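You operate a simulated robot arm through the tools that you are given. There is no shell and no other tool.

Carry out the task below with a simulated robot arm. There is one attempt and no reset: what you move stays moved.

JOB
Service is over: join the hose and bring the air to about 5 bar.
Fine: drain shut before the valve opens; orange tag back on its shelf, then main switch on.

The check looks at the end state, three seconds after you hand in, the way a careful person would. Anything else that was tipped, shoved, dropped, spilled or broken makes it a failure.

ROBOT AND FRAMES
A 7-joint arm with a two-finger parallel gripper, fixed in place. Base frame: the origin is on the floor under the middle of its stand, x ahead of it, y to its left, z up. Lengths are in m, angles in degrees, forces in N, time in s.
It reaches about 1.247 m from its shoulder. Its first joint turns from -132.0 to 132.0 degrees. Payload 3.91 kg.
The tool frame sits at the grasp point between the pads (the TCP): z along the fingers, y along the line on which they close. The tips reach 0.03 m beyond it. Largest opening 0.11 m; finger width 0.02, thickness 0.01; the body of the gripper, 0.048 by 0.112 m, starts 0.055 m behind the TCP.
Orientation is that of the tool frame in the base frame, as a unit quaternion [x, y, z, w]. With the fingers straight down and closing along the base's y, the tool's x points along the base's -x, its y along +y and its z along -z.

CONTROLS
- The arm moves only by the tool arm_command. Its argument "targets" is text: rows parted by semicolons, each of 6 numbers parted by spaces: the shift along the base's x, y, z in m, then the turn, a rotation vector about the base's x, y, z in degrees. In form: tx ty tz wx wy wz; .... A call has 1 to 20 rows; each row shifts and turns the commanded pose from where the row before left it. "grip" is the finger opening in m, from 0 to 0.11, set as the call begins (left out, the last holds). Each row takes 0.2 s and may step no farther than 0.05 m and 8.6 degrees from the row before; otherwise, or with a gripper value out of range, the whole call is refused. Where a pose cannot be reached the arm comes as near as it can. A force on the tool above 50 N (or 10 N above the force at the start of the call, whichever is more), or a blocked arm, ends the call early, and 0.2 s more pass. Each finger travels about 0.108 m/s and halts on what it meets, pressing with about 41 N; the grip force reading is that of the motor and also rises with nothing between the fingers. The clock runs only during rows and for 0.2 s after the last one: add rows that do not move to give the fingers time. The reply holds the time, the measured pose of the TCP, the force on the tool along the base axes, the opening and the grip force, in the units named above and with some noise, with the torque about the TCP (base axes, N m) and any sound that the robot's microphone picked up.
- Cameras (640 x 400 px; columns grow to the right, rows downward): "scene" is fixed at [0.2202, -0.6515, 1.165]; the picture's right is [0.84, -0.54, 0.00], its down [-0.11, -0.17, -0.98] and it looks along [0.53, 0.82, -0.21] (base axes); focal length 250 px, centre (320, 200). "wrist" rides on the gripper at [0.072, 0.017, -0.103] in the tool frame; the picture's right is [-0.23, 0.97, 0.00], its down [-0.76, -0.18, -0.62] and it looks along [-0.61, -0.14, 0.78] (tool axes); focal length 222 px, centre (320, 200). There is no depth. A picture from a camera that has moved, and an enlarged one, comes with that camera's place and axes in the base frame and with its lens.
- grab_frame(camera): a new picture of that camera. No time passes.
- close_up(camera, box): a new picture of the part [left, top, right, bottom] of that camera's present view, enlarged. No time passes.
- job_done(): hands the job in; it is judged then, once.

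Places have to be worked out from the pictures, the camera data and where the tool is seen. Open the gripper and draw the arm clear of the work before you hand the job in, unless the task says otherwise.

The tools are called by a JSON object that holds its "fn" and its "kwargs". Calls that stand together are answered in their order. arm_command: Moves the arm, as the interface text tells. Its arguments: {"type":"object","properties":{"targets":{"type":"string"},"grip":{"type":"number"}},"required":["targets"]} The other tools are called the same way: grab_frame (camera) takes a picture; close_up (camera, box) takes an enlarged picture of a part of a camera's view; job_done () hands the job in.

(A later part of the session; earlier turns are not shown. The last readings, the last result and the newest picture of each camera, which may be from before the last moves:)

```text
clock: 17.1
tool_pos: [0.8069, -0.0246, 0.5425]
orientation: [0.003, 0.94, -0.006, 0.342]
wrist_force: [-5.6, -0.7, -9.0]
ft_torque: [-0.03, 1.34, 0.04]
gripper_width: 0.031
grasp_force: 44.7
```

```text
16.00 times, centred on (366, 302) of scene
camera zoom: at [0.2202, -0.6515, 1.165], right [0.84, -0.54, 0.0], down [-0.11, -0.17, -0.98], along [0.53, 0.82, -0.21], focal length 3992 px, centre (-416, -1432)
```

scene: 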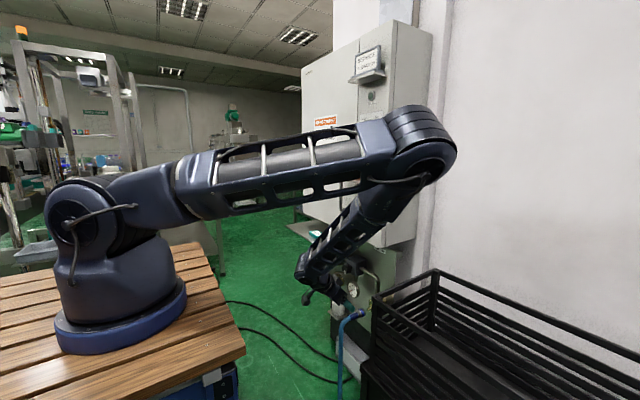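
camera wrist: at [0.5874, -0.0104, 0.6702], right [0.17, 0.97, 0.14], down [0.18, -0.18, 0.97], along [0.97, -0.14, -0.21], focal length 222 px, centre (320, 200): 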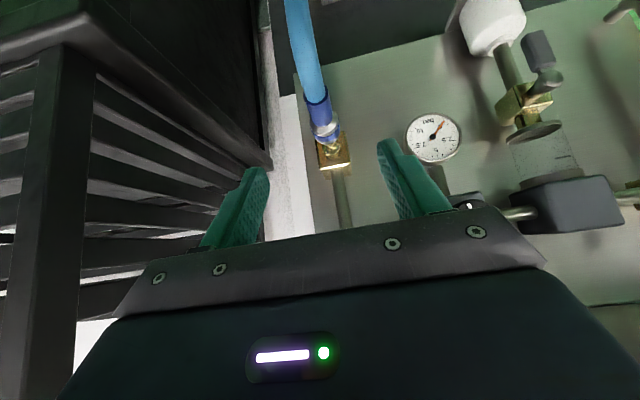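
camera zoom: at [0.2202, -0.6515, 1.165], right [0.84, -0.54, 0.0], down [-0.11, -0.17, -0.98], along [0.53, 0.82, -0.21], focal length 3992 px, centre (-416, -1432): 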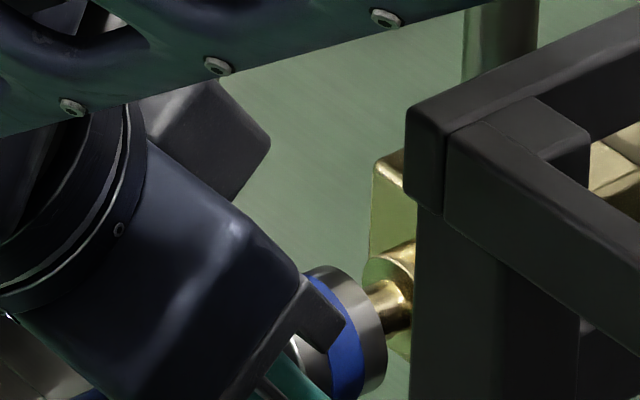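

It's going in cleanly with about 5 N along x. I'll keep pushing until it seats.

{"fn": "arm_command", "kwargs": {"targets": "0.003 0 -0.0005 0 0 0; 0.003 0 0 0 0 0; 0.003 0 0 0 0 0"}}

{"fn": "close_up", "kwargs": {"camera": "scene", "box": [350, 290, 382, 314]}}

```text
clock: 17.9
tool_pos: [0.8168, -0.0254, 0.5428]
orientation: [0.001, 0.939, -0.005, 0.343]
wrist_force: [-5.2, -5.0, -19.0]
ft_torque: [0.04, -0.75, 0.11]
gripper_width: 0.0307
grasp_force: 44.8
```

```text
16.00 times, centred on (366, 302) of scene
camera zoom: at [0.2202, -0.6515, 1.165], right [0.84, -0.54, 0.0], down [-0.11, -0.17, -0.98], along [0.53, 0.82, -0.21], focal length 3992 px, centre (-416, -1432)
```

zoom: 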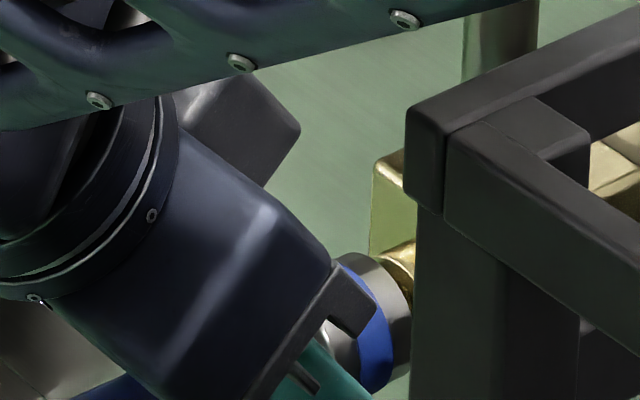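

The z force is now -19 N, so the coupling wants to sit a little lower. I'll ease down 1.5 mm while pushing on.

{"fn": "arm_command", "kwargs": {"targets": "0 0 -0.0015 0 0 0; 0.003 0 0 0 0 0; 0.003 0 0 0 0 0"}}

{"fn": "close_up", "kwargs": {"camera": "scene", "box": [350, 290, 382, 314]}}

```text
clock: 18.7
tool_pos: [0.8216, -0.0252, 0.5424]
orientation: [0.003, 0.939, -0.005, 0.344]
wrist_force: [-27.8, -18.0, 14.0]
ft_torque: [-0.04, -0.17, -0.06]
gripper_width: 0.0308
grasp_force: 45.2
```

```text
16.00 times, centred on (366, 302) of scene
camera zoom: at [0.2202, -0.6515, 1.165], right [0.84, -0.54, 0.0], down [-0.11, -0.17, -0.98], along [0.53, 0.82, -0.21], focal length 3992 px, centre (-416, -1432)
```

zoom: 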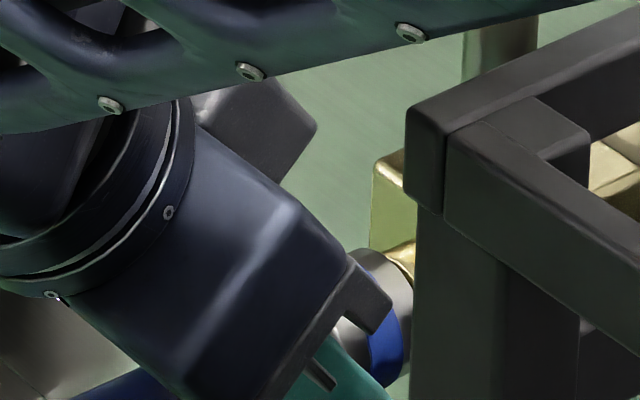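

Resistance along x has risen to 28 N, so it has met the latch or the shoulder. I'll press slightly further, zero the side load, and listen for a click.

{"fn": "arm_command", "kwargs": {"targets": "0.0015 0.0005 0.0007 0 0 0; 0.0015 0 0 0 0 0; 0 0 0 0 0 0"}}

{"fn": "close_up", "kwargs": {"camera": "scene", "box": [350, 290, 382, 314]}}

```text
clock: 19.5
tool_pos: [0.8242, -0.025, 0.5417]
orientation: [0.003, 0.939, -0.006, 0.343]
wrist_force: [-30.4, -21.3, -10.2]
ft_torque: [0.1, 0.02, 0.0]
gripper_width: 0.0307
grasp_force: 44.9
```

```text
16.00 times, centred on (366, 302) of scene
camera zoom: at [0.2202, -0.6515, 1.165], right [0.84, -0.54, 0.0], down [-0.11, -0.17, -0.98], along [0.53, 0.82, -0.21], focal length 3992 px, centre (-416, -1432)
```

zoom: 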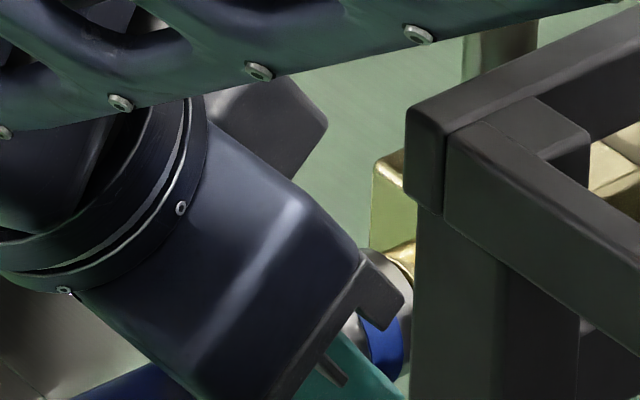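

{"fn": "close_up", "kwargs": {"camera": "wrist", "box": [250, 120, 400, 220]}}

{"fn": "close_up", "kwargs": {"camera": "scene", "box": [362, 294, 378, 306]}}

```text
4.00 times, centred on (325, 170) of wrist
camera zoom: at [0.702, -0.0065, 0.5738], right [0.18, 0.97, 0.14], down [0.18, -0.17, 0.97], along [0.97, -0.15, -0.21], focal length 888 px, centre (300, 320)
```

zoom: 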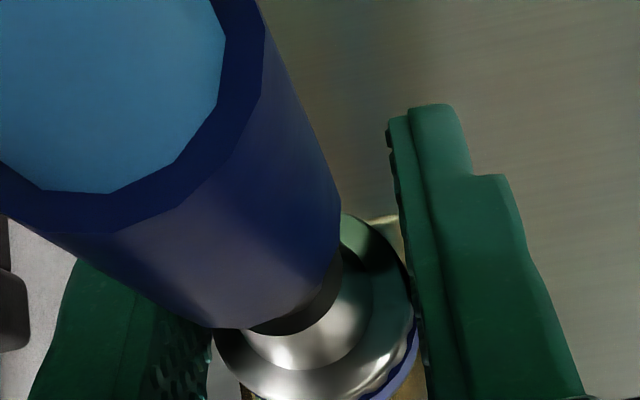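

```text
16.00 times, centred on (370, 300) of scene
camera zoom: at [0.2202, -0.6515, 1.165], right [0.84, -0.54, 0.0], down [-0.11, -0.17, -0.98], along [0.53, 0.82, -0.21], focal length 3992 px, centre (-480, -1400)
```

zoom: 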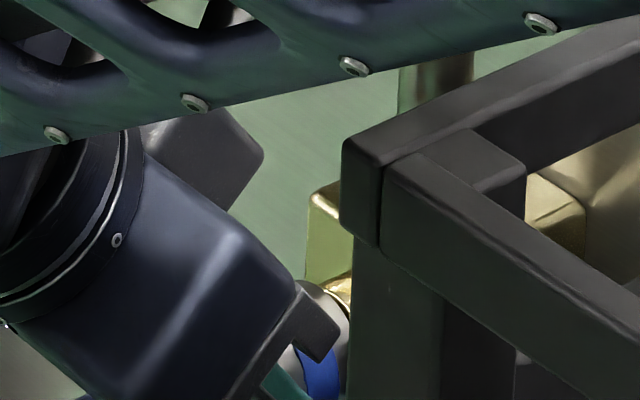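

The hose's last segment has only tilted at its joint. The metal coupling is still fixed between my fingers and moving with them, and its tip is now hidden behind the bin post in the scene view. I'll keep pressing, relieving the -y load slightly.

{"fn": "arm_command", "kwargs": {"targets": "0.0015 -0.001 -0.0005 0 0 0; 0.0015 -0.0005 0 0 0 0; 0 0 0 0 0 0"}}

```text
clock: 20.3
tool_pos: [0.8279, -0.0247, 0.5426]
orientation: [0.001, 0.939, -0.005, 0.344]
wrist_force: [-31.9, -13.1, -5.9]
ft_torque: [-0.03, 0.02, 0.2]
gripper_width: 0.031
grasp_force: 45.1
```

{"fn": "arm_command", "kwargs": {"targets": "0.0015 -0.0005 0 0 0 0; 0.0015 -0.0003 0 0 0 0; 0 0 0 0 0 0"}}

{"fn": "grab_frame", "kwargs": {"camera": "wrist"}}

{"fn": "close_up", "kwargs": {"camera": "scene", "box": [320, 270, 400, 340]}}

```text
clock: 21.1
tool_pos: [0.8303, -0.0246, 0.542]
orientation: [0.001, 0.939, -0.004, 0.343]
wrist_force: [-32.3, 7.6, -5.0]
ft_torque: [-0.04, 0.12, 0.48]
gripper_width: 0.0308
grasp_force: 45.6
```

```text
taken
camera wrist: at [0.708, -0.007, 0.5744], right [0.18, 0.97, 0.14], down [0.18, -0.17, 0.97], along [0.97, -0.15, -0.2], focal length 222 px, centre (320, 200)
```

wrist: 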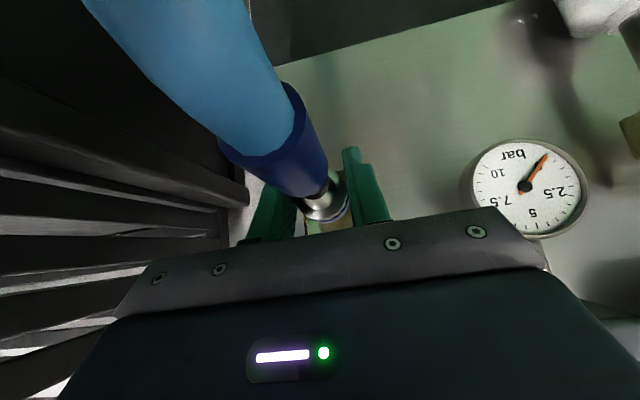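

```text
5.71 times, centred on (360, 305) of scene
camera zoom: at [0.2202, -0.6515, 1.165], right [0.84, -0.54, 0.0], down [-0.11, -0.17, -0.98], along [0.53, 0.82, -0.21], focal length 1426 px, centre (91, -400)
```

zoom: 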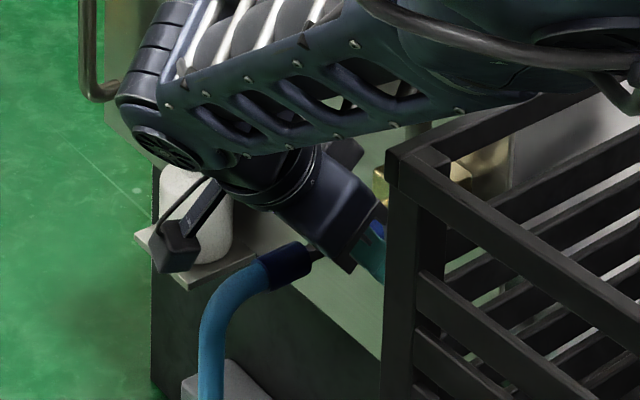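

The hose and its collar haven't moved in the scene view, while the metal head slides forward on its neck. It was stiff sideways but free along x, so it behaves like a slide. Resistance is a steady ~32 N, and I'll continue until it stops or clicks.

{"fn": "arm_command", "kwargs": {"targets": "0.002 0 0 0 0 0; 0.002 0 0 0 0 0; 0 0 0 0 0 0"}}

```text
clock: 21.9
tool_pos: [0.8347, -0.024, 0.5428]
orientation: [0.001, 0.939, -0.004, 0.344]
wrist_force: [-31.1, 20.2, -8.5]
ft_torque: [-0.22, 0.18, 0.75]
gripper_width: 0.0306
grasp_force: 44.9
```

{"fn": "close_up", "kwargs": {"camera": "wrist", "box": [250, 120, 400, 220]}}

{"fn": "close_up", "kwargs": {"camera": "scene", "box": [345, 285, 385, 315]}}

```text
4.00 times, centred on (325, 170) of wrist
camera zoom: at [0.712, -0.0069, 0.5746], right [0.18, 0.97, 0.14], down [0.18, -0.17, 0.97], along [0.97, -0.15, -0.21], focal length 888 px, centre (300, 320)
```

zoom: 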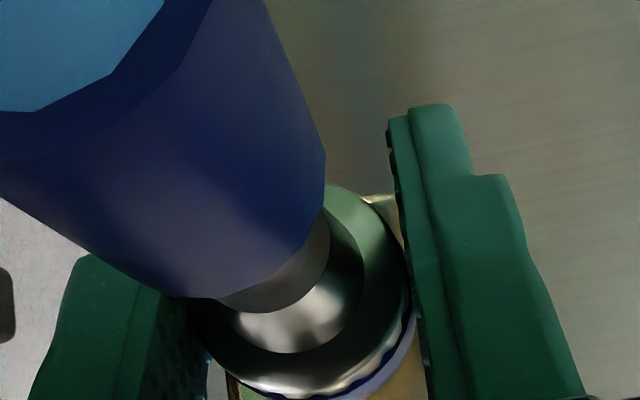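

```text
13.33 times, centred on (365, 300) of scene
camera zoom: at [0.2202, -0.6515, 1.165], right [0.84, -0.54, 0.0], down [-0.11, -0.17, -0.98], along [0.53, 0.82, -0.21], focal length 3327 px, centre (-280, -1133)
```

zoom: 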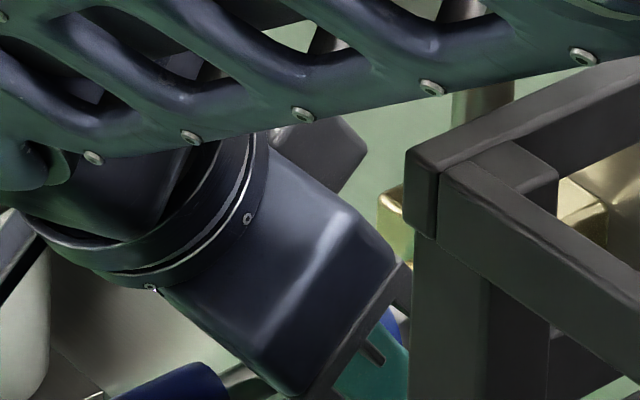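

Comparing frames, the ring has stayed fixed since about TCP x≈0.822 and the constant 31 N is my fingers slipping over it. So the head is bottomed on the nipple shoulder. I'll open the fingers and check that it stays put.

{"fn": "arm_command", "kwargs": {"targets": "0 0 0 0 0 0; 0 0 0 0 0 0; 0 0 0 0 0 0", "grip": 0.075}}

{"fn": "close_up", "kwargs": {"camera": "wrist", "box": [250, 120, 400, 220]}}

```text
clock: 22.7
tool_pos: [0.8359, -0.026, 0.543]
orientation: [0.003, 0.939, -0.005, 0.343]
wrist_force: [0.0, 0.7, 0.0]
ft_torque: [-0.04, 0.02, -0.03]
gripper_width: 0.0751
grasp_force: 0.0
```

```text
4.00 times, centred on (325, 170) of wrist
camera zoom: at [0.713, -0.0082, 0.5747], right [0.18, 0.97, 0.14], down [0.18, -0.17, 0.97], along [0.97, -0.15, -0.2], focal length 888 px, centre (300, 320)
```

zoom: 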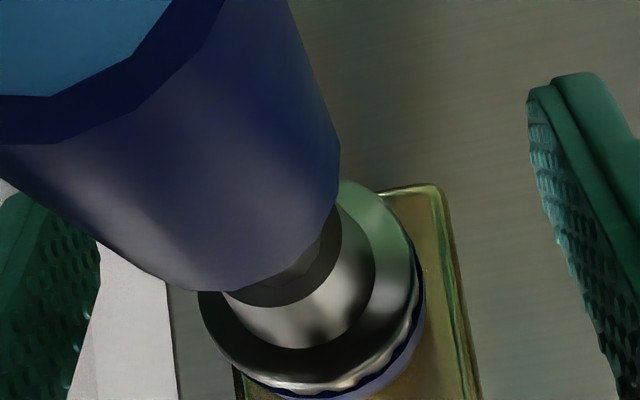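

It stayed in place when released. I'll withdraw along the finger axis and inspect the joint.

{"fn": "arm_command", "kwargs": {"targets": "-0.0193 0 0.0229 0 0 0; -0.0193 0 0.0229 0 0 0; -0.0193 0 0.0229 0 0 0; -0.0193 0 0.0229 0 0 0; -0.0193 0 0.0229 0 0 0"}}

{"fn": "close_up", "kwargs": {"camera": "wrist", "box": [280, 70, 380, 180]}}

{"fn": "close_up", "kwargs": {"camera": "scene", "box": [330, 280, 390, 325]}}

{"fn": "grab_frame", "kwargs": {"camera": "wrist"}}

```text
clock: 23.9
tool_pos: [0.7397, -0.0263, 0.658]
orientation: [0.002, 0.939, -0.006, 0.344]
wrist_force: [-0.1, -0.2, -0.1]
ft_torque: [0.02, 0.03, -0.02]
gripper_width: 0.075
grasp_force: 0.1
```

```text
3.64 times, centred on (330, 125) of wrist
camera zoom: at [0.6161, -0.0079, 0.6903], right [0.18, 0.97, 0.14], down [0.18, -0.17, 0.97], along [0.97, -0.15, -0.2], focal length 808 px, centre (284, 473)
```

zoom: 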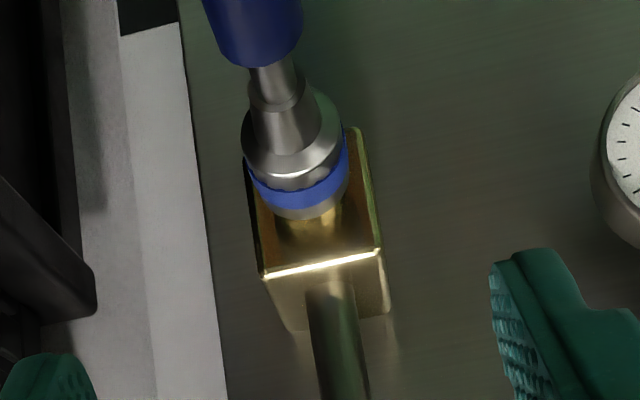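

```text
8.89 times, centred on (360, 302) of scene
camera zoom: at [0.2202, -0.6515, 1.165], right [0.84, -0.54, 0.0], down [-0.11, -0.17, -0.98], along [0.53, 0.82, -0.21], focal length 2218 px, centre (-36, -711)
```

zoom: 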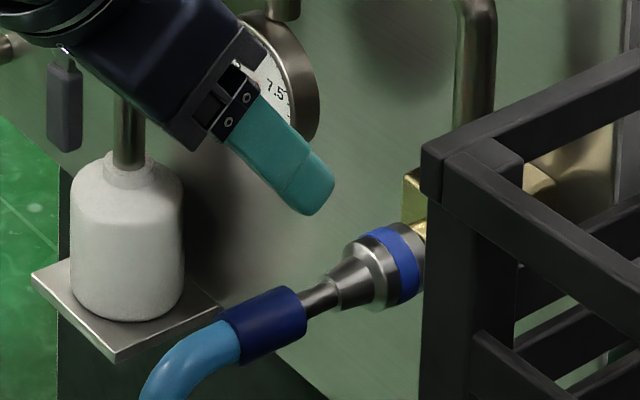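

```text
taken
camera wrist: at [0.6161, -0.0079, 0.6903], right [0.18, 0.97, 0.14], down [0.18, -0.17, 0.97], along [0.97, -0.15, -0.2], focal length 222 px, centre (320, 200)
```

wrist: 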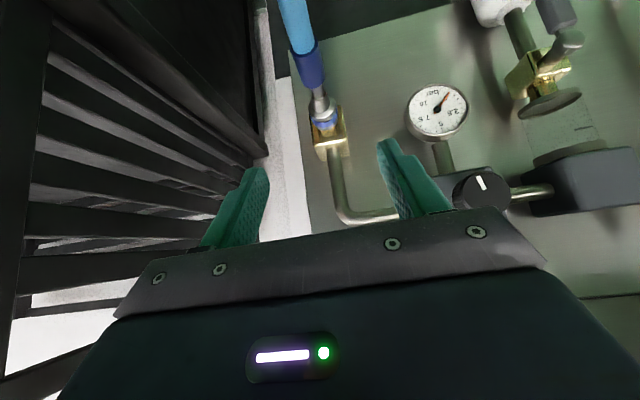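

The metal head is now fully on the nipple against the brass block, with its stem drawn out of the collar, so the hose is joined. Next is the drain: I'll move in front of it at a shallower tilt for a close look.

{"fn": "arm_command", "kwargs": {"targets": "-0.045 0 0 0 0 0; 0 0.041 -0.0163 0 -3.3 0; 0 0.041 -0.0163 0 -3.3 0; 0 0.041 -0.0163 0 -3.3 0; 0 0.041 -0.0163 0 -3.3 0; 0 0.041 -0.0163 0 -3.3 0; 0 0.041 -0.0163 0 -3.3 0", "grip": 0.06}}

{"fn": "grab_frame", "kwargs": {"camera": "wrist"}}

{"fn": "grab_frame", "kwargs": {"camera": "scene"}}

```text
clock: 25.5
tool_pos: [0.7051, 0.1953, 0.5586]
orientation: [0.02, 0.867, -0.009, 0.498]
wrist_force: [0.0, -0.1, 0.0]
ft_torque: [0.0, 0.01, 0.0]
gripper_width: 0.0599
grasp_force: 0.1
```

```text
taken
camera wrist: at [0.5792, 0.2194, 0.5472], right [0.16, 0.97, 0.2], down [-0.16, -0.18, 0.97], along [0.97, -0.18, 0.13], focal length 222 px, centre (320, 200)
```

wrist: 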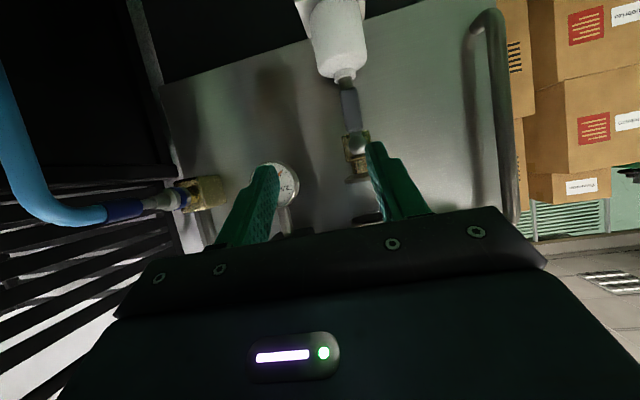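

```text
taken
```

scene: 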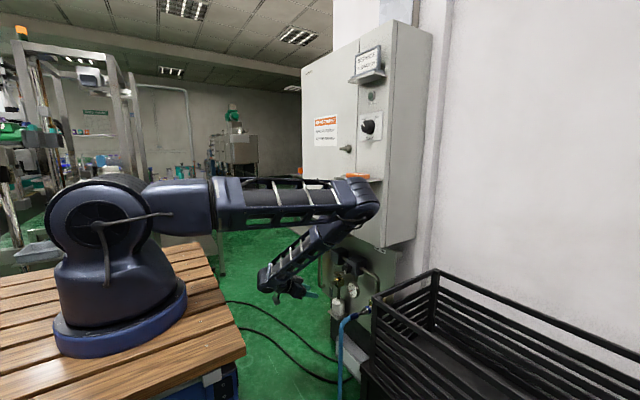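

I'll check the elbow against the middle shelf and enlarge the drain lever.

{"fn": "close_up", "kwargs": {"camera": "scene", "box": [310, 140, 410, 240]}}

{"fn": "close_up", "kwargs": {"camera": "wrist", "box": [290, 0, 420, 200]}}

{"fn": "close_up", "kwargs": {"camera": "scene", "box": [260, 240, 400, 330]}}

```text
4.00 times, centred on (360, 190) of scene
camera zoom: at [0.2202, -0.6515, 1.165], right [0.84, -0.54, 0.0], down [-0.11, -0.17, -0.98], along [0.53, 0.82, -0.21], focal length 998 px, centre (160, 240)
```

zoom: 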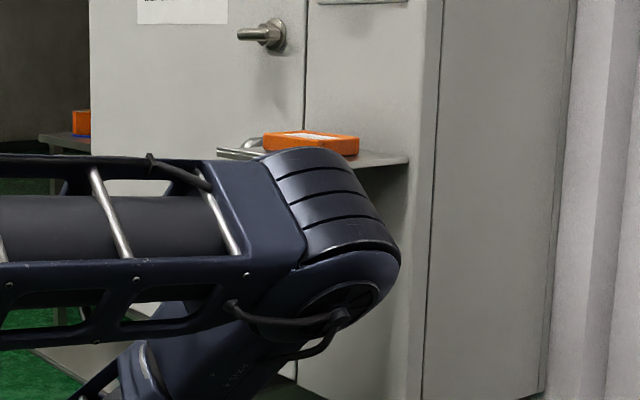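

```text
2.00 times, centred on (355, 100) of wrist
camera zoom: at [0.5792, 0.2194, 0.5472], right [0.16, 0.97, 0.2], down [-0.16, -0.18, 0.97], along [0.97, -0.18, 0.13], focal length 444 px, centre (250, 400)
```

zoom: 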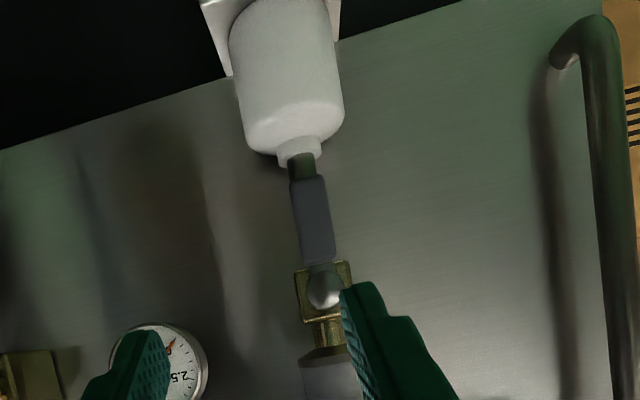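

```text
4.44 times, centred on (330, 285) of scene
camera zoom: at [0.2202, -0.6515, 1.165], right [0.84, -0.54, 0.0], down [-0.11, -0.17, -0.98], along [0.53, 0.82, -0.21], focal length 1109 px, centre (276, -178)
```

zoom: 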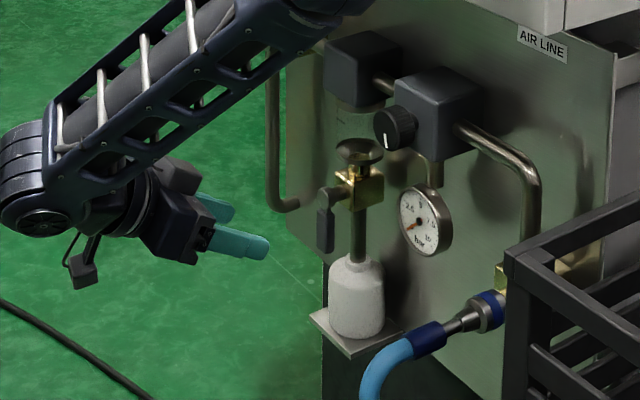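

The orange tag hasn't moved and the elbow is about 8 cm clear of the shelf. The drain handle hangs straight down from its pivot at about (0.85, 0.226, 0.524) to z≈0.463, in line with its tube, so it's open. I'll bring the closed fingers nearly level on its right side, then push it toward +y (clockwise).

{"fn": "arm_command", "kwargs": {"targets": "0.011 -0.001 -0.016 0 -3.6 0.5; 0.011 -0.001 -0.016 0 -3.6 0.5; 0.011 -0.001 -0.016 0 -3.6 0.5; 0.011 -0.001 -0.016 0 -3.6 0.5; 0.011 -0.001 -0.016 0 -3.6 0.5; 0 0 0 0 0 0", "grip": 0.0}}

{"fn": "grab_frame", "kwargs": {"camera": "wrist"}}

{"fn": "grab_frame", "kwargs": {"camera": "scene"}}

{"fn": "close_up", "kwargs": {"camera": "scene", "box": [290, 240, 400, 330]}}

```text
clock: 26.1
tool_pos: [0.7514, 0.097, 0.5164]
orientation: [0.079, 0.838, -0.053, 0.537]
wrist_force: [0.0, -0.5, 0.4]
ft_torque: [-0.01, -0.05, 0.0]
gripper_width: 0.0003
grasp_force: 37.8
stopped in row 3: the arm was blocked; the commanded pose is now the measured one
```

```text
taken
camera wrist: at [0.6319, 0.1382, 0.4936], right [0.28, 0.94, 0.2], down [-0.27, -0.12, 0.95], along [0.92, -0.32, 0.22], focal length 222 px, centre (320, 200)
```

wrist: 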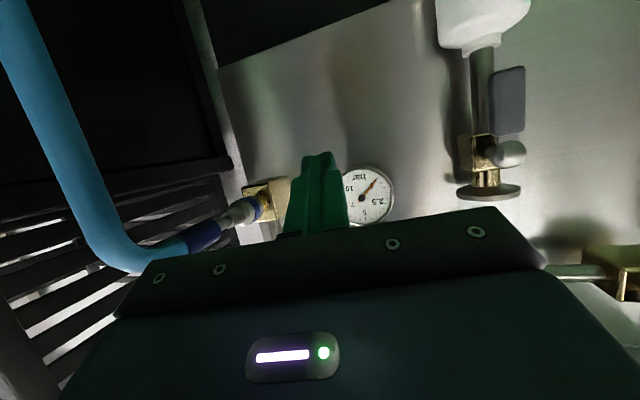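

```text
taken
```

scene: 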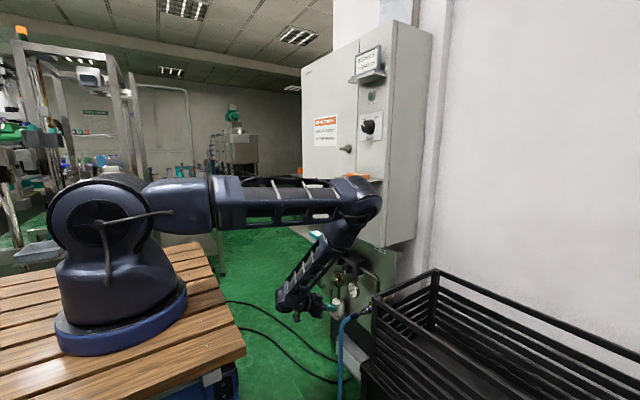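

```text
4.44 times, centred on (345, 285) of scene
camera zoom: at [0.2202, -0.6515, 1.165], right [0.84, -0.54, 0.0], down [-0.11, -0.17, -0.98], along [0.53, 0.82, -0.21], focal length 1109 px, centre (209, -178)
```

zoom: 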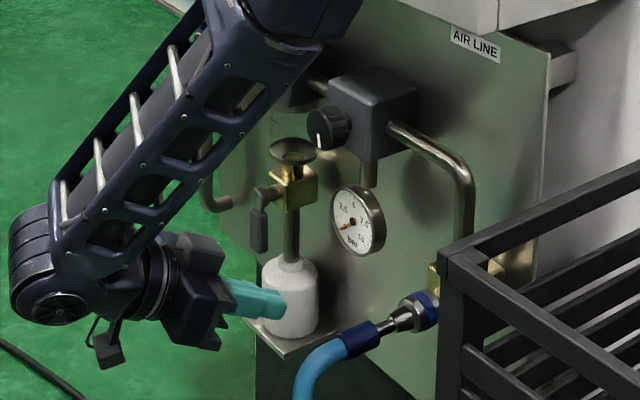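

The call was blocked with no tool force and the TCP drifted sideways. That could be a wrist joint limit, or the elbow touching the middle shelf, so I'll look closely before moving.

{"fn": "close_up", "kwargs": {"camera": "scene", "box": [320, 150, 400, 210]}}

{"fn": "close_up", "kwargs": {"camera": "scene", "box": [30, 160, 400, 330]}}

```text
6.67 times, centred on (360, 180) of scene
camera zoom: at [0.2202, -0.6515, 1.165], right [0.84, -0.54, 0.0], down [-0.11, -0.17, -0.98], along [0.53, 0.82, -0.21], focal length 1663 px, centre (53, 333)
```

zoom: 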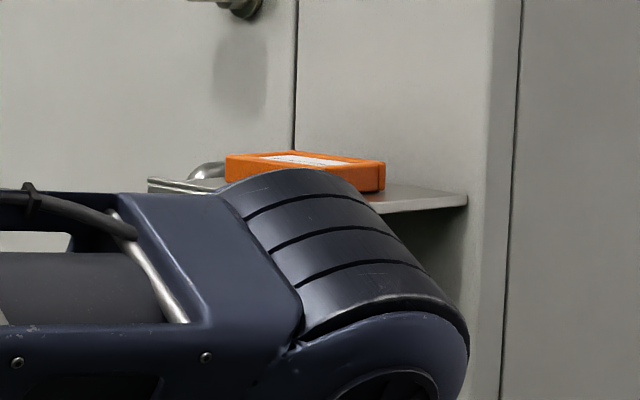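

```text
1.73 times, centred on (215, 245) of scene
camera zoom: at [0.2202, -0.6515, 1.165], right [0.84, -0.54, 0.0], down [-0.11, -0.17, -0.98], along [0.53, 0.82, -0.21], focal length 432 px, centre (502, 122)
```

zoom: 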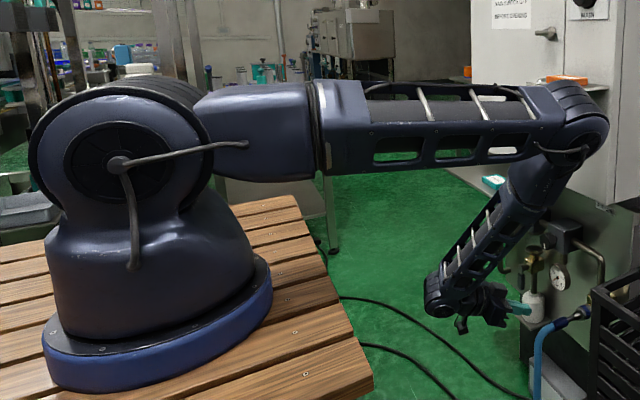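

From several frames I worked out that the elbow keeps a ~45° swivel toward -y, so low hand poses at larger y bring it up against the small shelf. That was the block, and the tag hasn't moved. I'll yaw the hand so it comes in from the right with fingers toward +x and +y, which swings the wrist and elbow away from the shelf.

{"fn": "arm_command", "kwargs": {"targets": "0 0.008 0 0 0 8; 0 0.01 0 0 0 8; 0 0.011 0 0 0 8; 0 0.011 0 0 0 8; 0 0.011 0 0 0 8; 0 0.011 0 0 0 8; 0 0.011 0 0 0 8"}}

{"fn": "grab_frame", "kwargs": {"camera": "wrist"}}

{"fn": "grab_frame", "kwargs": {"camera": "scene"}}

{"fn": "close_up", "kwargs": {"camera": "scene", "box": [290, 240, 400, 330]}}

```text
clock: 26.6
tool_pos: [0.7403, -0.0076, 0.472]
orientation: [0.108, 0.857, -0.029, 0.504]
wrist_force: [82.6, 224.0, 79.4]
ft_torque: [-6.43, 2.46, -5.04]
gripper_width: 0.0001
grasp_force: 36.9
out of reach, approached as far as the arm can: row 2
stopped in row 2: the force on the tool passed its limit at 334 N (the readings are from after the stop); the commanded pose is now the measured one
```

```text
taken
camera wrist: at [0.6195, 0.037, 0.4615], right [0.32, 0.91, 0.25], down [-0.21, -0.19, 0.96], along [0.92, -0.36, 0.13], focal length 222 px, centre (320, 200)
```

wrist: 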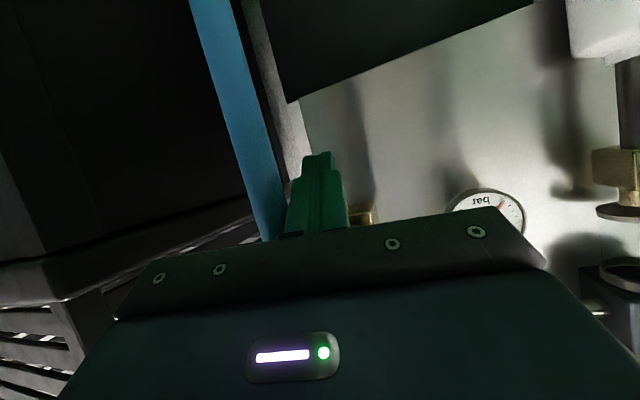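

```text
taken
```

scene: 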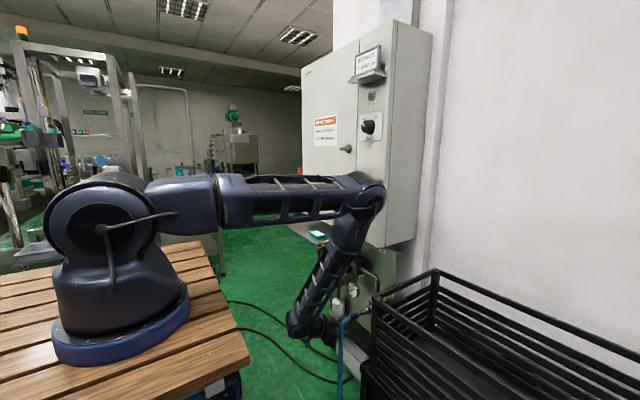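

```text
4.44 times, centred on (345, 285) of scene
camera zoom: at [0.2202, -0.6515, 1.165], right [0.84, -0.54, 0.0], down [-0.11, -0.17, -0.98], along [0.53, 0.82, -0.21], focal length 1109 px, centre (209, -178)
```

zoom: 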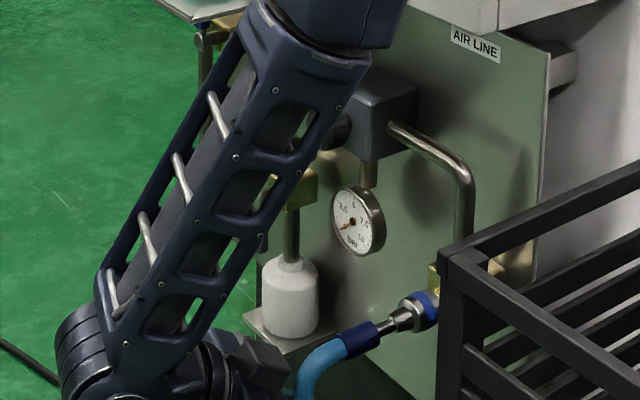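

That move ended badly. The arm swung toward the hose instead of away, with a large force reading. Before doing anything else, I'll check whether anything was disturbed: the hose, tag, shelf and bottle.

{"fn": "close_up", "kwargs": {"camera": "scene", "box": [310, 140, 410, 220]}}

{"fn": "close_up", "kwargs": {"camera": "scene", "box": [280, 280, 400, 380]}}

{"fn": "close_up", "kwargs": {"camera": "wrist", "box": [180, 0, 420, 250]}}

{"fn": "close_up", "kwargs": {"camera": "scene", "box": [20, 150, 400, 390]}}

```text
5.00 times, centred on (360, 180) of scene
camera zoom: at [0.2202, -0.6515, 1.165], right [0.84, -0.54, 0.0], down [-0.11, -0.17, -0.98], along [0.53, 0.82, -0.21], focal length 1248 px, centre (120, 300)
```

zoom: 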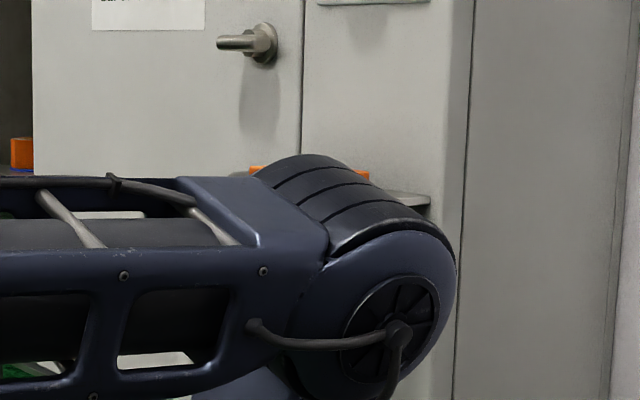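

```text
4.00 times, centred on (340, 330) of scene
camera zoom: at [0.2202, -0.6515, 1.165], right [0.84, -0.54, 0.0], down [-0.11, -0.17, -0.98], along [0.53, 0.82, -0.21], focal length 998 px, centre (240, -320)
```

zoom: 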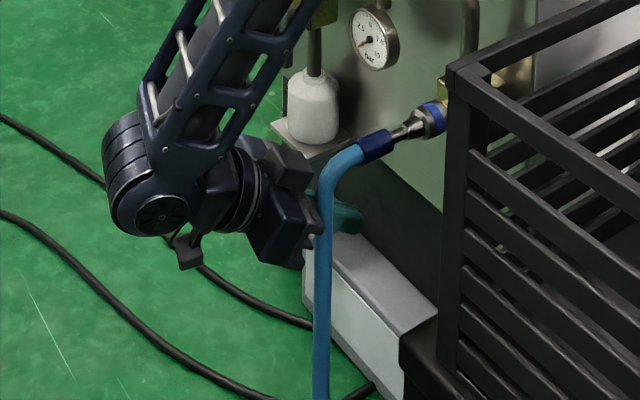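

```text
1.60 times, centred on (300, 125) of wrist
camera zoom: at [0.6195, 0.037, 0.4615], right [0.32, 0.91, 0.25], down [-0.21, -0.19, 0.96], along [0.92, -0.36, 0.13], focal length 355 px, centre (352, 320)
```

zoom: 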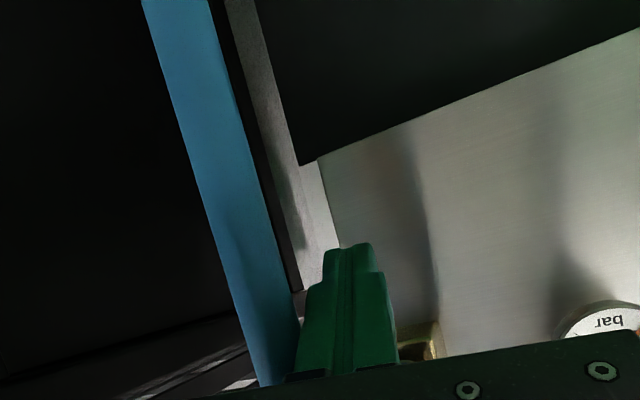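

```text
1.67 times, centred on (210, 270) of scene
camera zoom: at [0.2202, -0.6515, 1.165], right [0.84, -0.54, 0.0], down [-0.11, -0.17, -0.98], along [0.53, 0.82, -0.21], focal length 416 px, centre (503, 83)
```

zoom: 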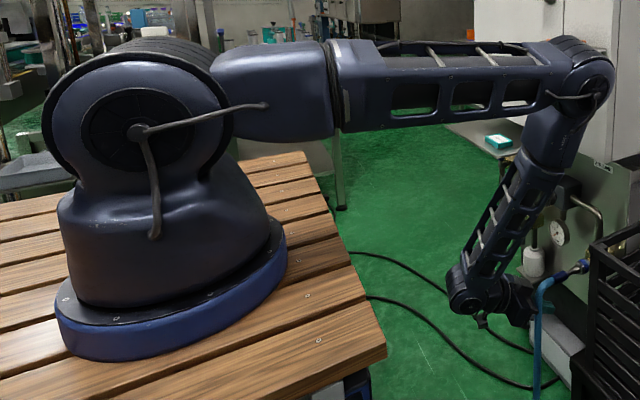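

The hose, coupling, bottle and CHECKED tag look unmoved. The robot's own table looks slightly different in the picture, so I'll check that closely.

{"fn": "close_up", "kwargs": {"camera": "scene", "box": [150, 230, 270, 400]}}

{"fn": "grab_frame", "kwargs": {"camera": "scene"}}

```text
2.35 times, centred on (210, 315) of scene
camera zoom: at [0.2202, -0.6515, 1.165], right [0.84, -0.54, 0.0], down [-0.11, -0.17, -0.98], along [0.53, 0.82, -0.21], focal length 587 px, centre (579, -71)
```

zoom: 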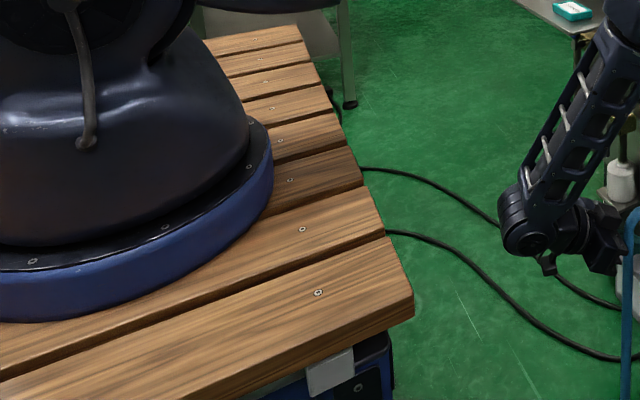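

```text
taken
```

scene: 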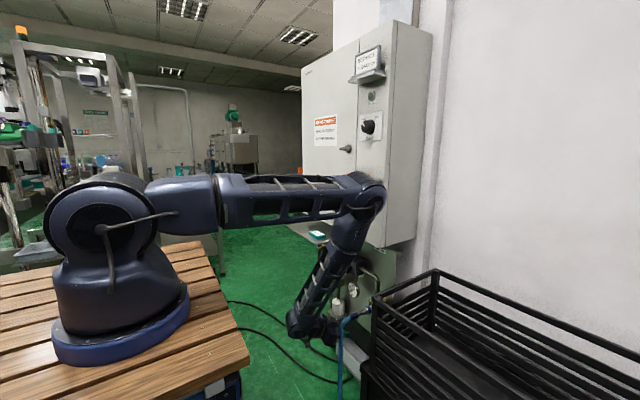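

The table edge does look shifted a little, which fits the arm being pressed against the hose. I'll back out gently by steepening the fingers (away from the wrist limit), rising slightly and moving toward +y off the hose, one small step at a time.

{"fn": "arm_command", "kwargs": {"targets": "-0.01 0.02 0.02 0 6 0"}}

{"fn": "grab_frame", "kwargs": {"camera": "scene"}}

```text
clock: 27.2
tool_pos: [0.7116, -0.0027, 0.4687]
orientation: [0.105, 0.89, -0.063, 0.439]
wrist_force: [31.9, 87.4, 28.2]
ft_torque: [-1.11, 0.12, 0.83]
gripper_width: 0.0
grasp_force: 37.8
stopped in row 1: the arm was blocked; the commanded pose is now the measured one
```

```text
taken
```

scene: 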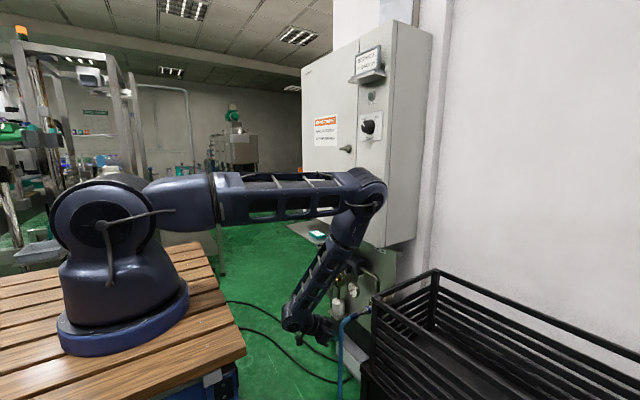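

The table view has returned to normal and the force dropped from about 250 N to 97 N. I'll continue easing off in the same direction.

{"fn": "arm_command", "kwargs": {"targets": "0 0.02 0.015 0 3 0"}}

```text
clock: 27.6
tool_pos: [0.7015, 0.0163, 0.4784]
orientation: [0.099, 0.904, -0.072, 0.41]
wrist_force: [0.8, -0.1, 0.3]
ft_torque: [0.0, 0.02, -0.02]
gripper_width: 0.0
grasp_force: 37.8
```

The tool is free, with forces at zero. I'll rise back to the safe, steeper pose used before and straighten the yaw.

{"fn": "arm_command", "kwargs": {"targets": "-0.007 0.006 0.03 0 1.5 2.5; -0.007 0.006 0.03 0 1.5 2.5; -0.007 0.006 0.03 0 1.5 2.5; -0.007 0.006 0.03 0 1.5 2.5; -0.007 0.006 0.03 0 1.5 2.5; -0.007 0.006 0.03 0 1.5 2.5"}}

{"fn": "grab_frame", "kwargs": {"camera": "scene"}}

{"fn": "grab_frame", "kwargs": {"camera": "wrist"}}

{"fn": "close_up", "kwargs": {"camera": "scene", "box": [300, 220, 400, 340]}}

{"fn": "close_up", "kwargs": {"camera": "scene", "box": [310, 140, 410, 220]}}

```text
clock: 29.0
tool_pos: [0.6654, 0.0615, 0.6683]
orientation: [-0.028, 0.935, -0.023, 0.353]
wrist_force: [0.5, -0.7, -0.1]
ft_torque: [0.02, 0.01, 0.0]
gripper_width: 0.0001
grasp_force: 37.5
```

```text
taken
```

scene: 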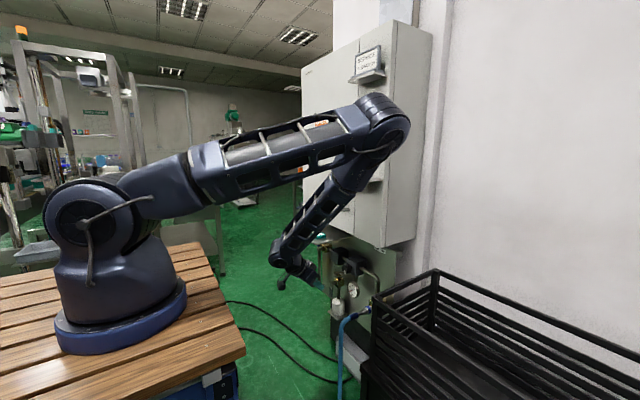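

```text
taken
camera wrist: at [0.5415, 0.0759, 0.6977], right [0.13, 0.99, 0.09], down [0.17, -0.11, 0.98], along [0.98, -0.12, -0.18], focal length 222 px, centre (320, 200)
```

wrist: 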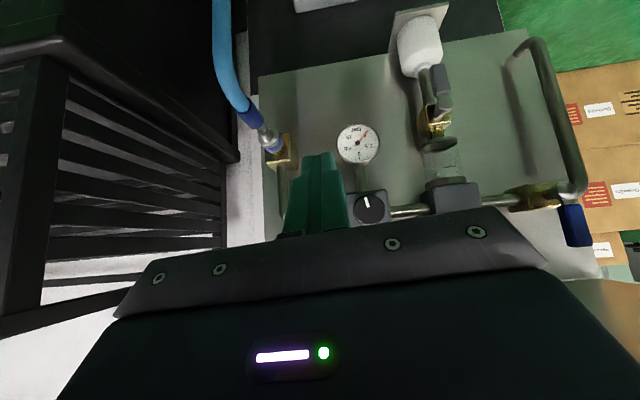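

```text
3.33 times, centred on (350, 280) of scene
camera zoom: at [0.2202, -0.6515, 1.165], right [0.84, -0.54, 0.0], down [-0.11, -0.17, -0.98], along [0.53, 0.82, -0.21], focal length 832 px, centre (220, -67)
```

zoom: 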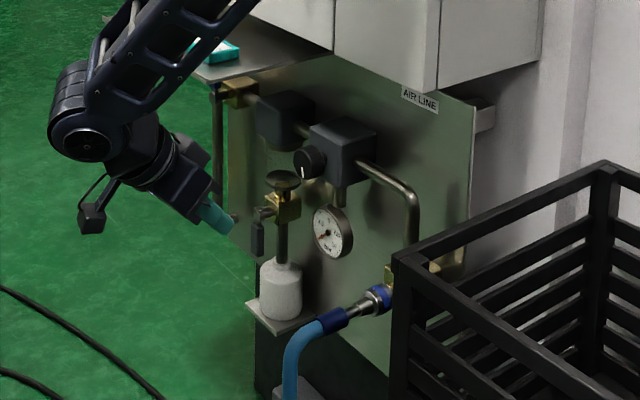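

```text
5.00 times, centred on (360, 180) of scene
camera zoom: at [0.2202, -0.6515, 1.165], right [0.84, -0.54, 0.0], down [-0.11, -0.17, -0.98], along [0.53, 0.82, -0.21], focal length 1248 px, centre (120, 300)
```

zoom: 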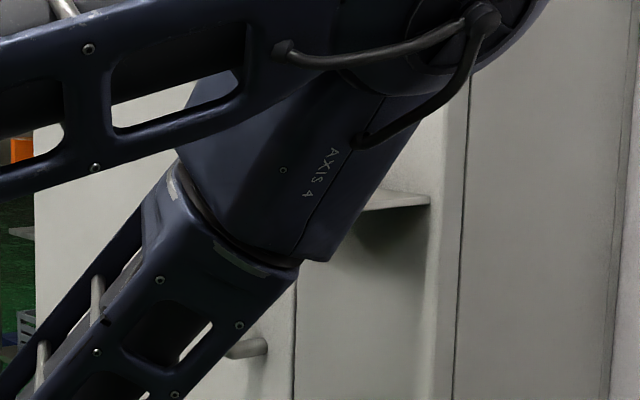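

Everything is still in place. My model of the elbow says the air-line work brings it near the small shelf, so I'll move the orange tag off that shelf first. During service it marks the switch, and the lower plate, where the other tag is kept, is where it goes back. I'll climb clear of the cabinet, levelling the hand on the way.

{"fn": "arm_command", "kwargs": {"targets": "-0.002 -0.0075 0.042 1.8 -1.8 -1; -0.002 -0.0075 0.042 1.8 -1.8 -1; 0 -0.0075 0.042 0 0 0; 0 -0.0075 0.042 0 0 0; 0 -0.0075 0.042 0 0 0; 0 -0.0075 0.042 0 0 0; 0 -0.0075 0.042 0 0 0; 0 -0.0075 0.042 0 0 0; 0 -0.0075 0.042 0 0 0; 0 -0.0075 0.042 0 0 0; 0 -0.0075 0.042 0 0 0; 0 -0.0075 0.042 0 0 0", "grip": 0.11}}

{"fn": "grab_frame", "kwargs": {"camera": "scene"}}

{"fn": "grab_frame", "kwargs": {"camera": "wrist"}}

```text
clock: 31.6
tool_pos: [0.6634, -0.0312, 1.1723]
orientation: [-0.001, 0.924, 0.001, 0.381]
wrist_force: [-0.1, -0.1, -0.4]
ft_torque: [0.0, 0.02, 0.0]
gripper_width: 0.1103
grasp_force: 0.1
```

```text
taken
```

scene: 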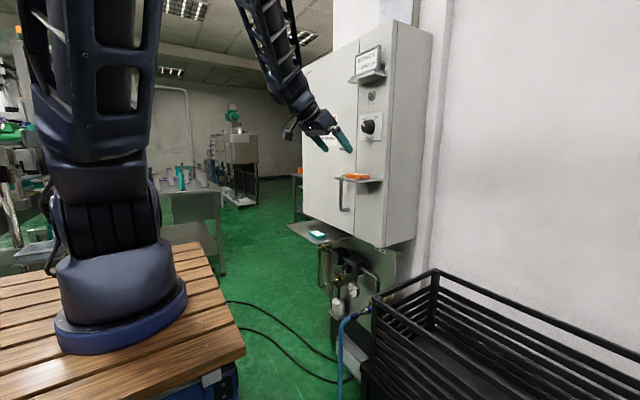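

```text
taken
camera wrist: at [0.5378, -0.0134, 1.195], right [0.16, 0.97, 0.16], down [0.1, -0.18, 0.98], along [0.98, -0.14, -0.12], focal length 222 px, centre (320, 200)
```

wrist: 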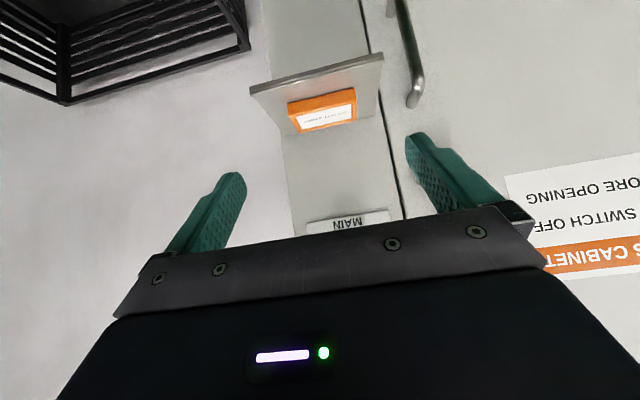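

The tag is undisturbed and centred between the fingers. I'll enlarge it to place it precisely.

{"fn": "close_up", "kwargs": {"camera": "wrist", "box": [240, 40, 400, 140]}}

{"fn": "close_up", "kwargs": {"camera": "scene", "box": [300, 110, 400, 190]}}

```text
4.00 times, centred on (320, 90) of wrist
camera zoom: at [0.5378, -0.0134, 1.195], right [0.16, 0.97, 0.16], down [0.1, -0.18, 0.98], along [0.98, -0.14, -0.12], focal length 888 px, centre (320, 640)
```

zoom: 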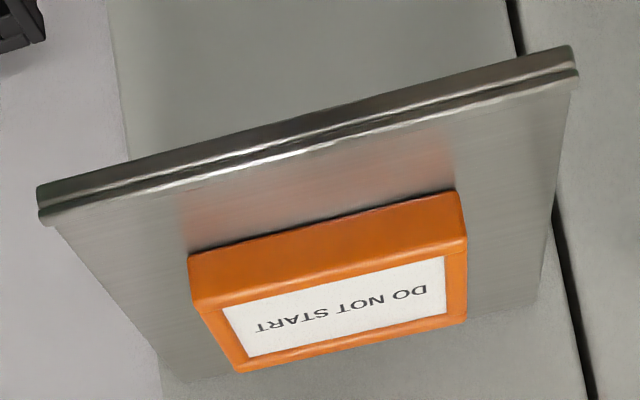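

```text
5.00 times, centred on (350, 150) of scene
camera zoom: at [0.2202, -0.6515, 1.165], right [0.84, -0.54, 0.0], down [-0.11, -0.17, -0.98], along [0.53, 0.82, -0.21], focal length 1248 px, centre (170, 450)
```

zoom: 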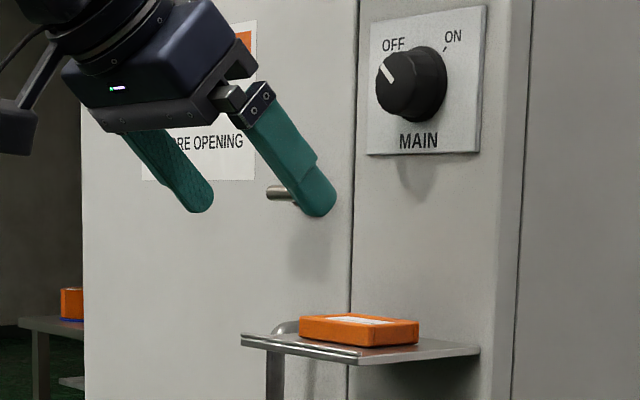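

The tag is centred at about (0.758, -0.026) with its top at z≈1.085, on a shelf top at z≈1.066. I'll come down so the fingertips stop about 4 mm above the shelf on either side of the tag.

{"fn": "arm_command", "kwargs": {"targets": "0.0201 0.0013 -0.0183 0 0 0; 0.0201 0.0013 -0.0183 0 0 0; 0.0202 0.0013 -0.0183 0 0 0; 0.0202 0.0013 -0.0183 0 0 0; 0 0 0 0 0 0"}}

{"fn": "close_up", "kwargs": {"camera": "scene", "box": [320, 140, 400, 200]}}

{"fn": "grab_frame", "kwargs": {"camera": "wrist"}}

```text
clock: 32.8
tool_pos: [0.7423, -0.0236, 1.1008]
orientation: [0.0, 0.924, -0.001, 0.382]
wrist_force: [-0.3, 0.5, -0.4]
ft_torque: [0.02, 0.02, 0.0]
gripper_width: 0.1099
grasp_force: 0.0
```

```text
6.67 times, centred on (360, 170) of scene
camera zoom: at [0.2202, -0.6515, 1.165], right [0.84, -0.54, 0.0], down [-0.11, -0.17, -0.98], along [0.53, 0.82, -0.21], focal length 1663 px, centre (53, 400)
```

zoom: 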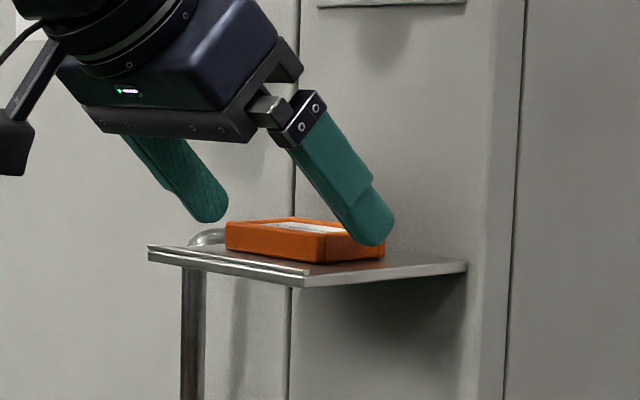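

```text
taken
camera wrist: at [0.6169, -0.0068, 1.1229], right [0.16, 0.97, 0.16], down [0.1, -0.18, 0.98], along [0.98, -0.14, -0.12], focal length 222 px, centre (320, 200)
```

wrist: 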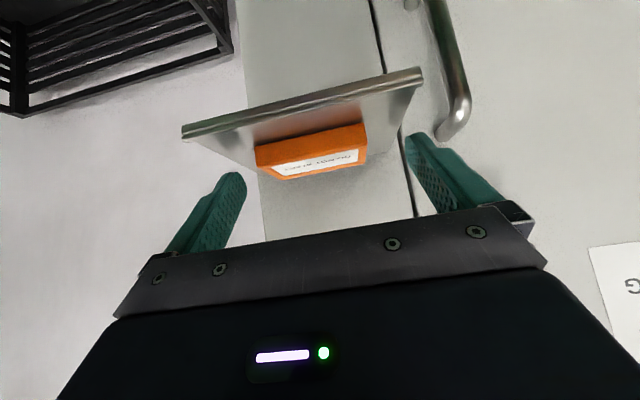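

The fingertips flank the tag and sit just above the shelf. I'll go 3 mm lower for more bite, re-centre slightly, then close.

{"fn": "arm_command", "kwargs": {"targets": "0.001 -0.002 -0.003 0 0 0; 0 0 0 0 0 0"}}

{"fn": "arm_command", "kwargs": {"targets": "0 0 0 0 0 0; 0 0 0 0 0 0; 0 0 0 0 0 0; 0 0 0 0 0 0", "grip": 0.02}}

{"fn": "close_up", "kwargs": {"camera": "scene", "box": [320, 140, 400, 200]}}

{"fn": "close_up", "kwargs": {"camera": "wrist", "box": [180, 60, 440, 230]}}

```text
clock: 33.4
tool_pos: [0.7426, -0.0258, 1.0982]
orientation: [0.0, 0.924, 0.0, 0.382]
wrist_force: [-1.2, 0.0, 0.2]
ft_torque: [0.0, 0.0, 0.0]
gripper_width: 0.1099
grasp_force: 0.1
```

```text
clock: 34.4
tool_pos: [0.743, -0.0264, 1.0974]
orientation: [0.001, 0.924, -0.001, 0.382]
wrist_force: [1.1, 0.9, 0.8]
ft_torque: [-0.03, -0.02, -0.01]
gripper_width: 0.0688
grasp_force: 40.9
```

```text
6.67 times, centred on (360, 170) of scene
camera zoom: at [0.2202, -0.6515, 1.165], right [0.84, -0.54, 0.0], down [-0.11, -0.17, -0.98], along [0.53, 0.82, -0.21], focal length 1663 px, centre (53, 400)
```

zoom: 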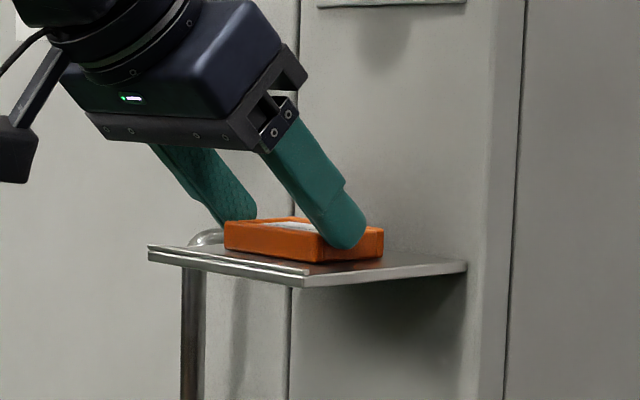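

```text
2.35 times, centred on (310, 145) of wrist
camera zoom: at [0.6176, -0.0087, 1.1197], right [0.16, 0.97, 0.16], down [0.1, -0.18, 0.98], along [0.98, -0.14, -0.12], focal length 523 px, centre (344, 329)
```

zoom: 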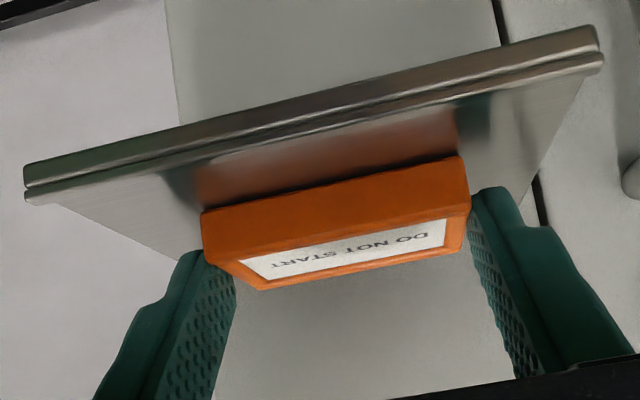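

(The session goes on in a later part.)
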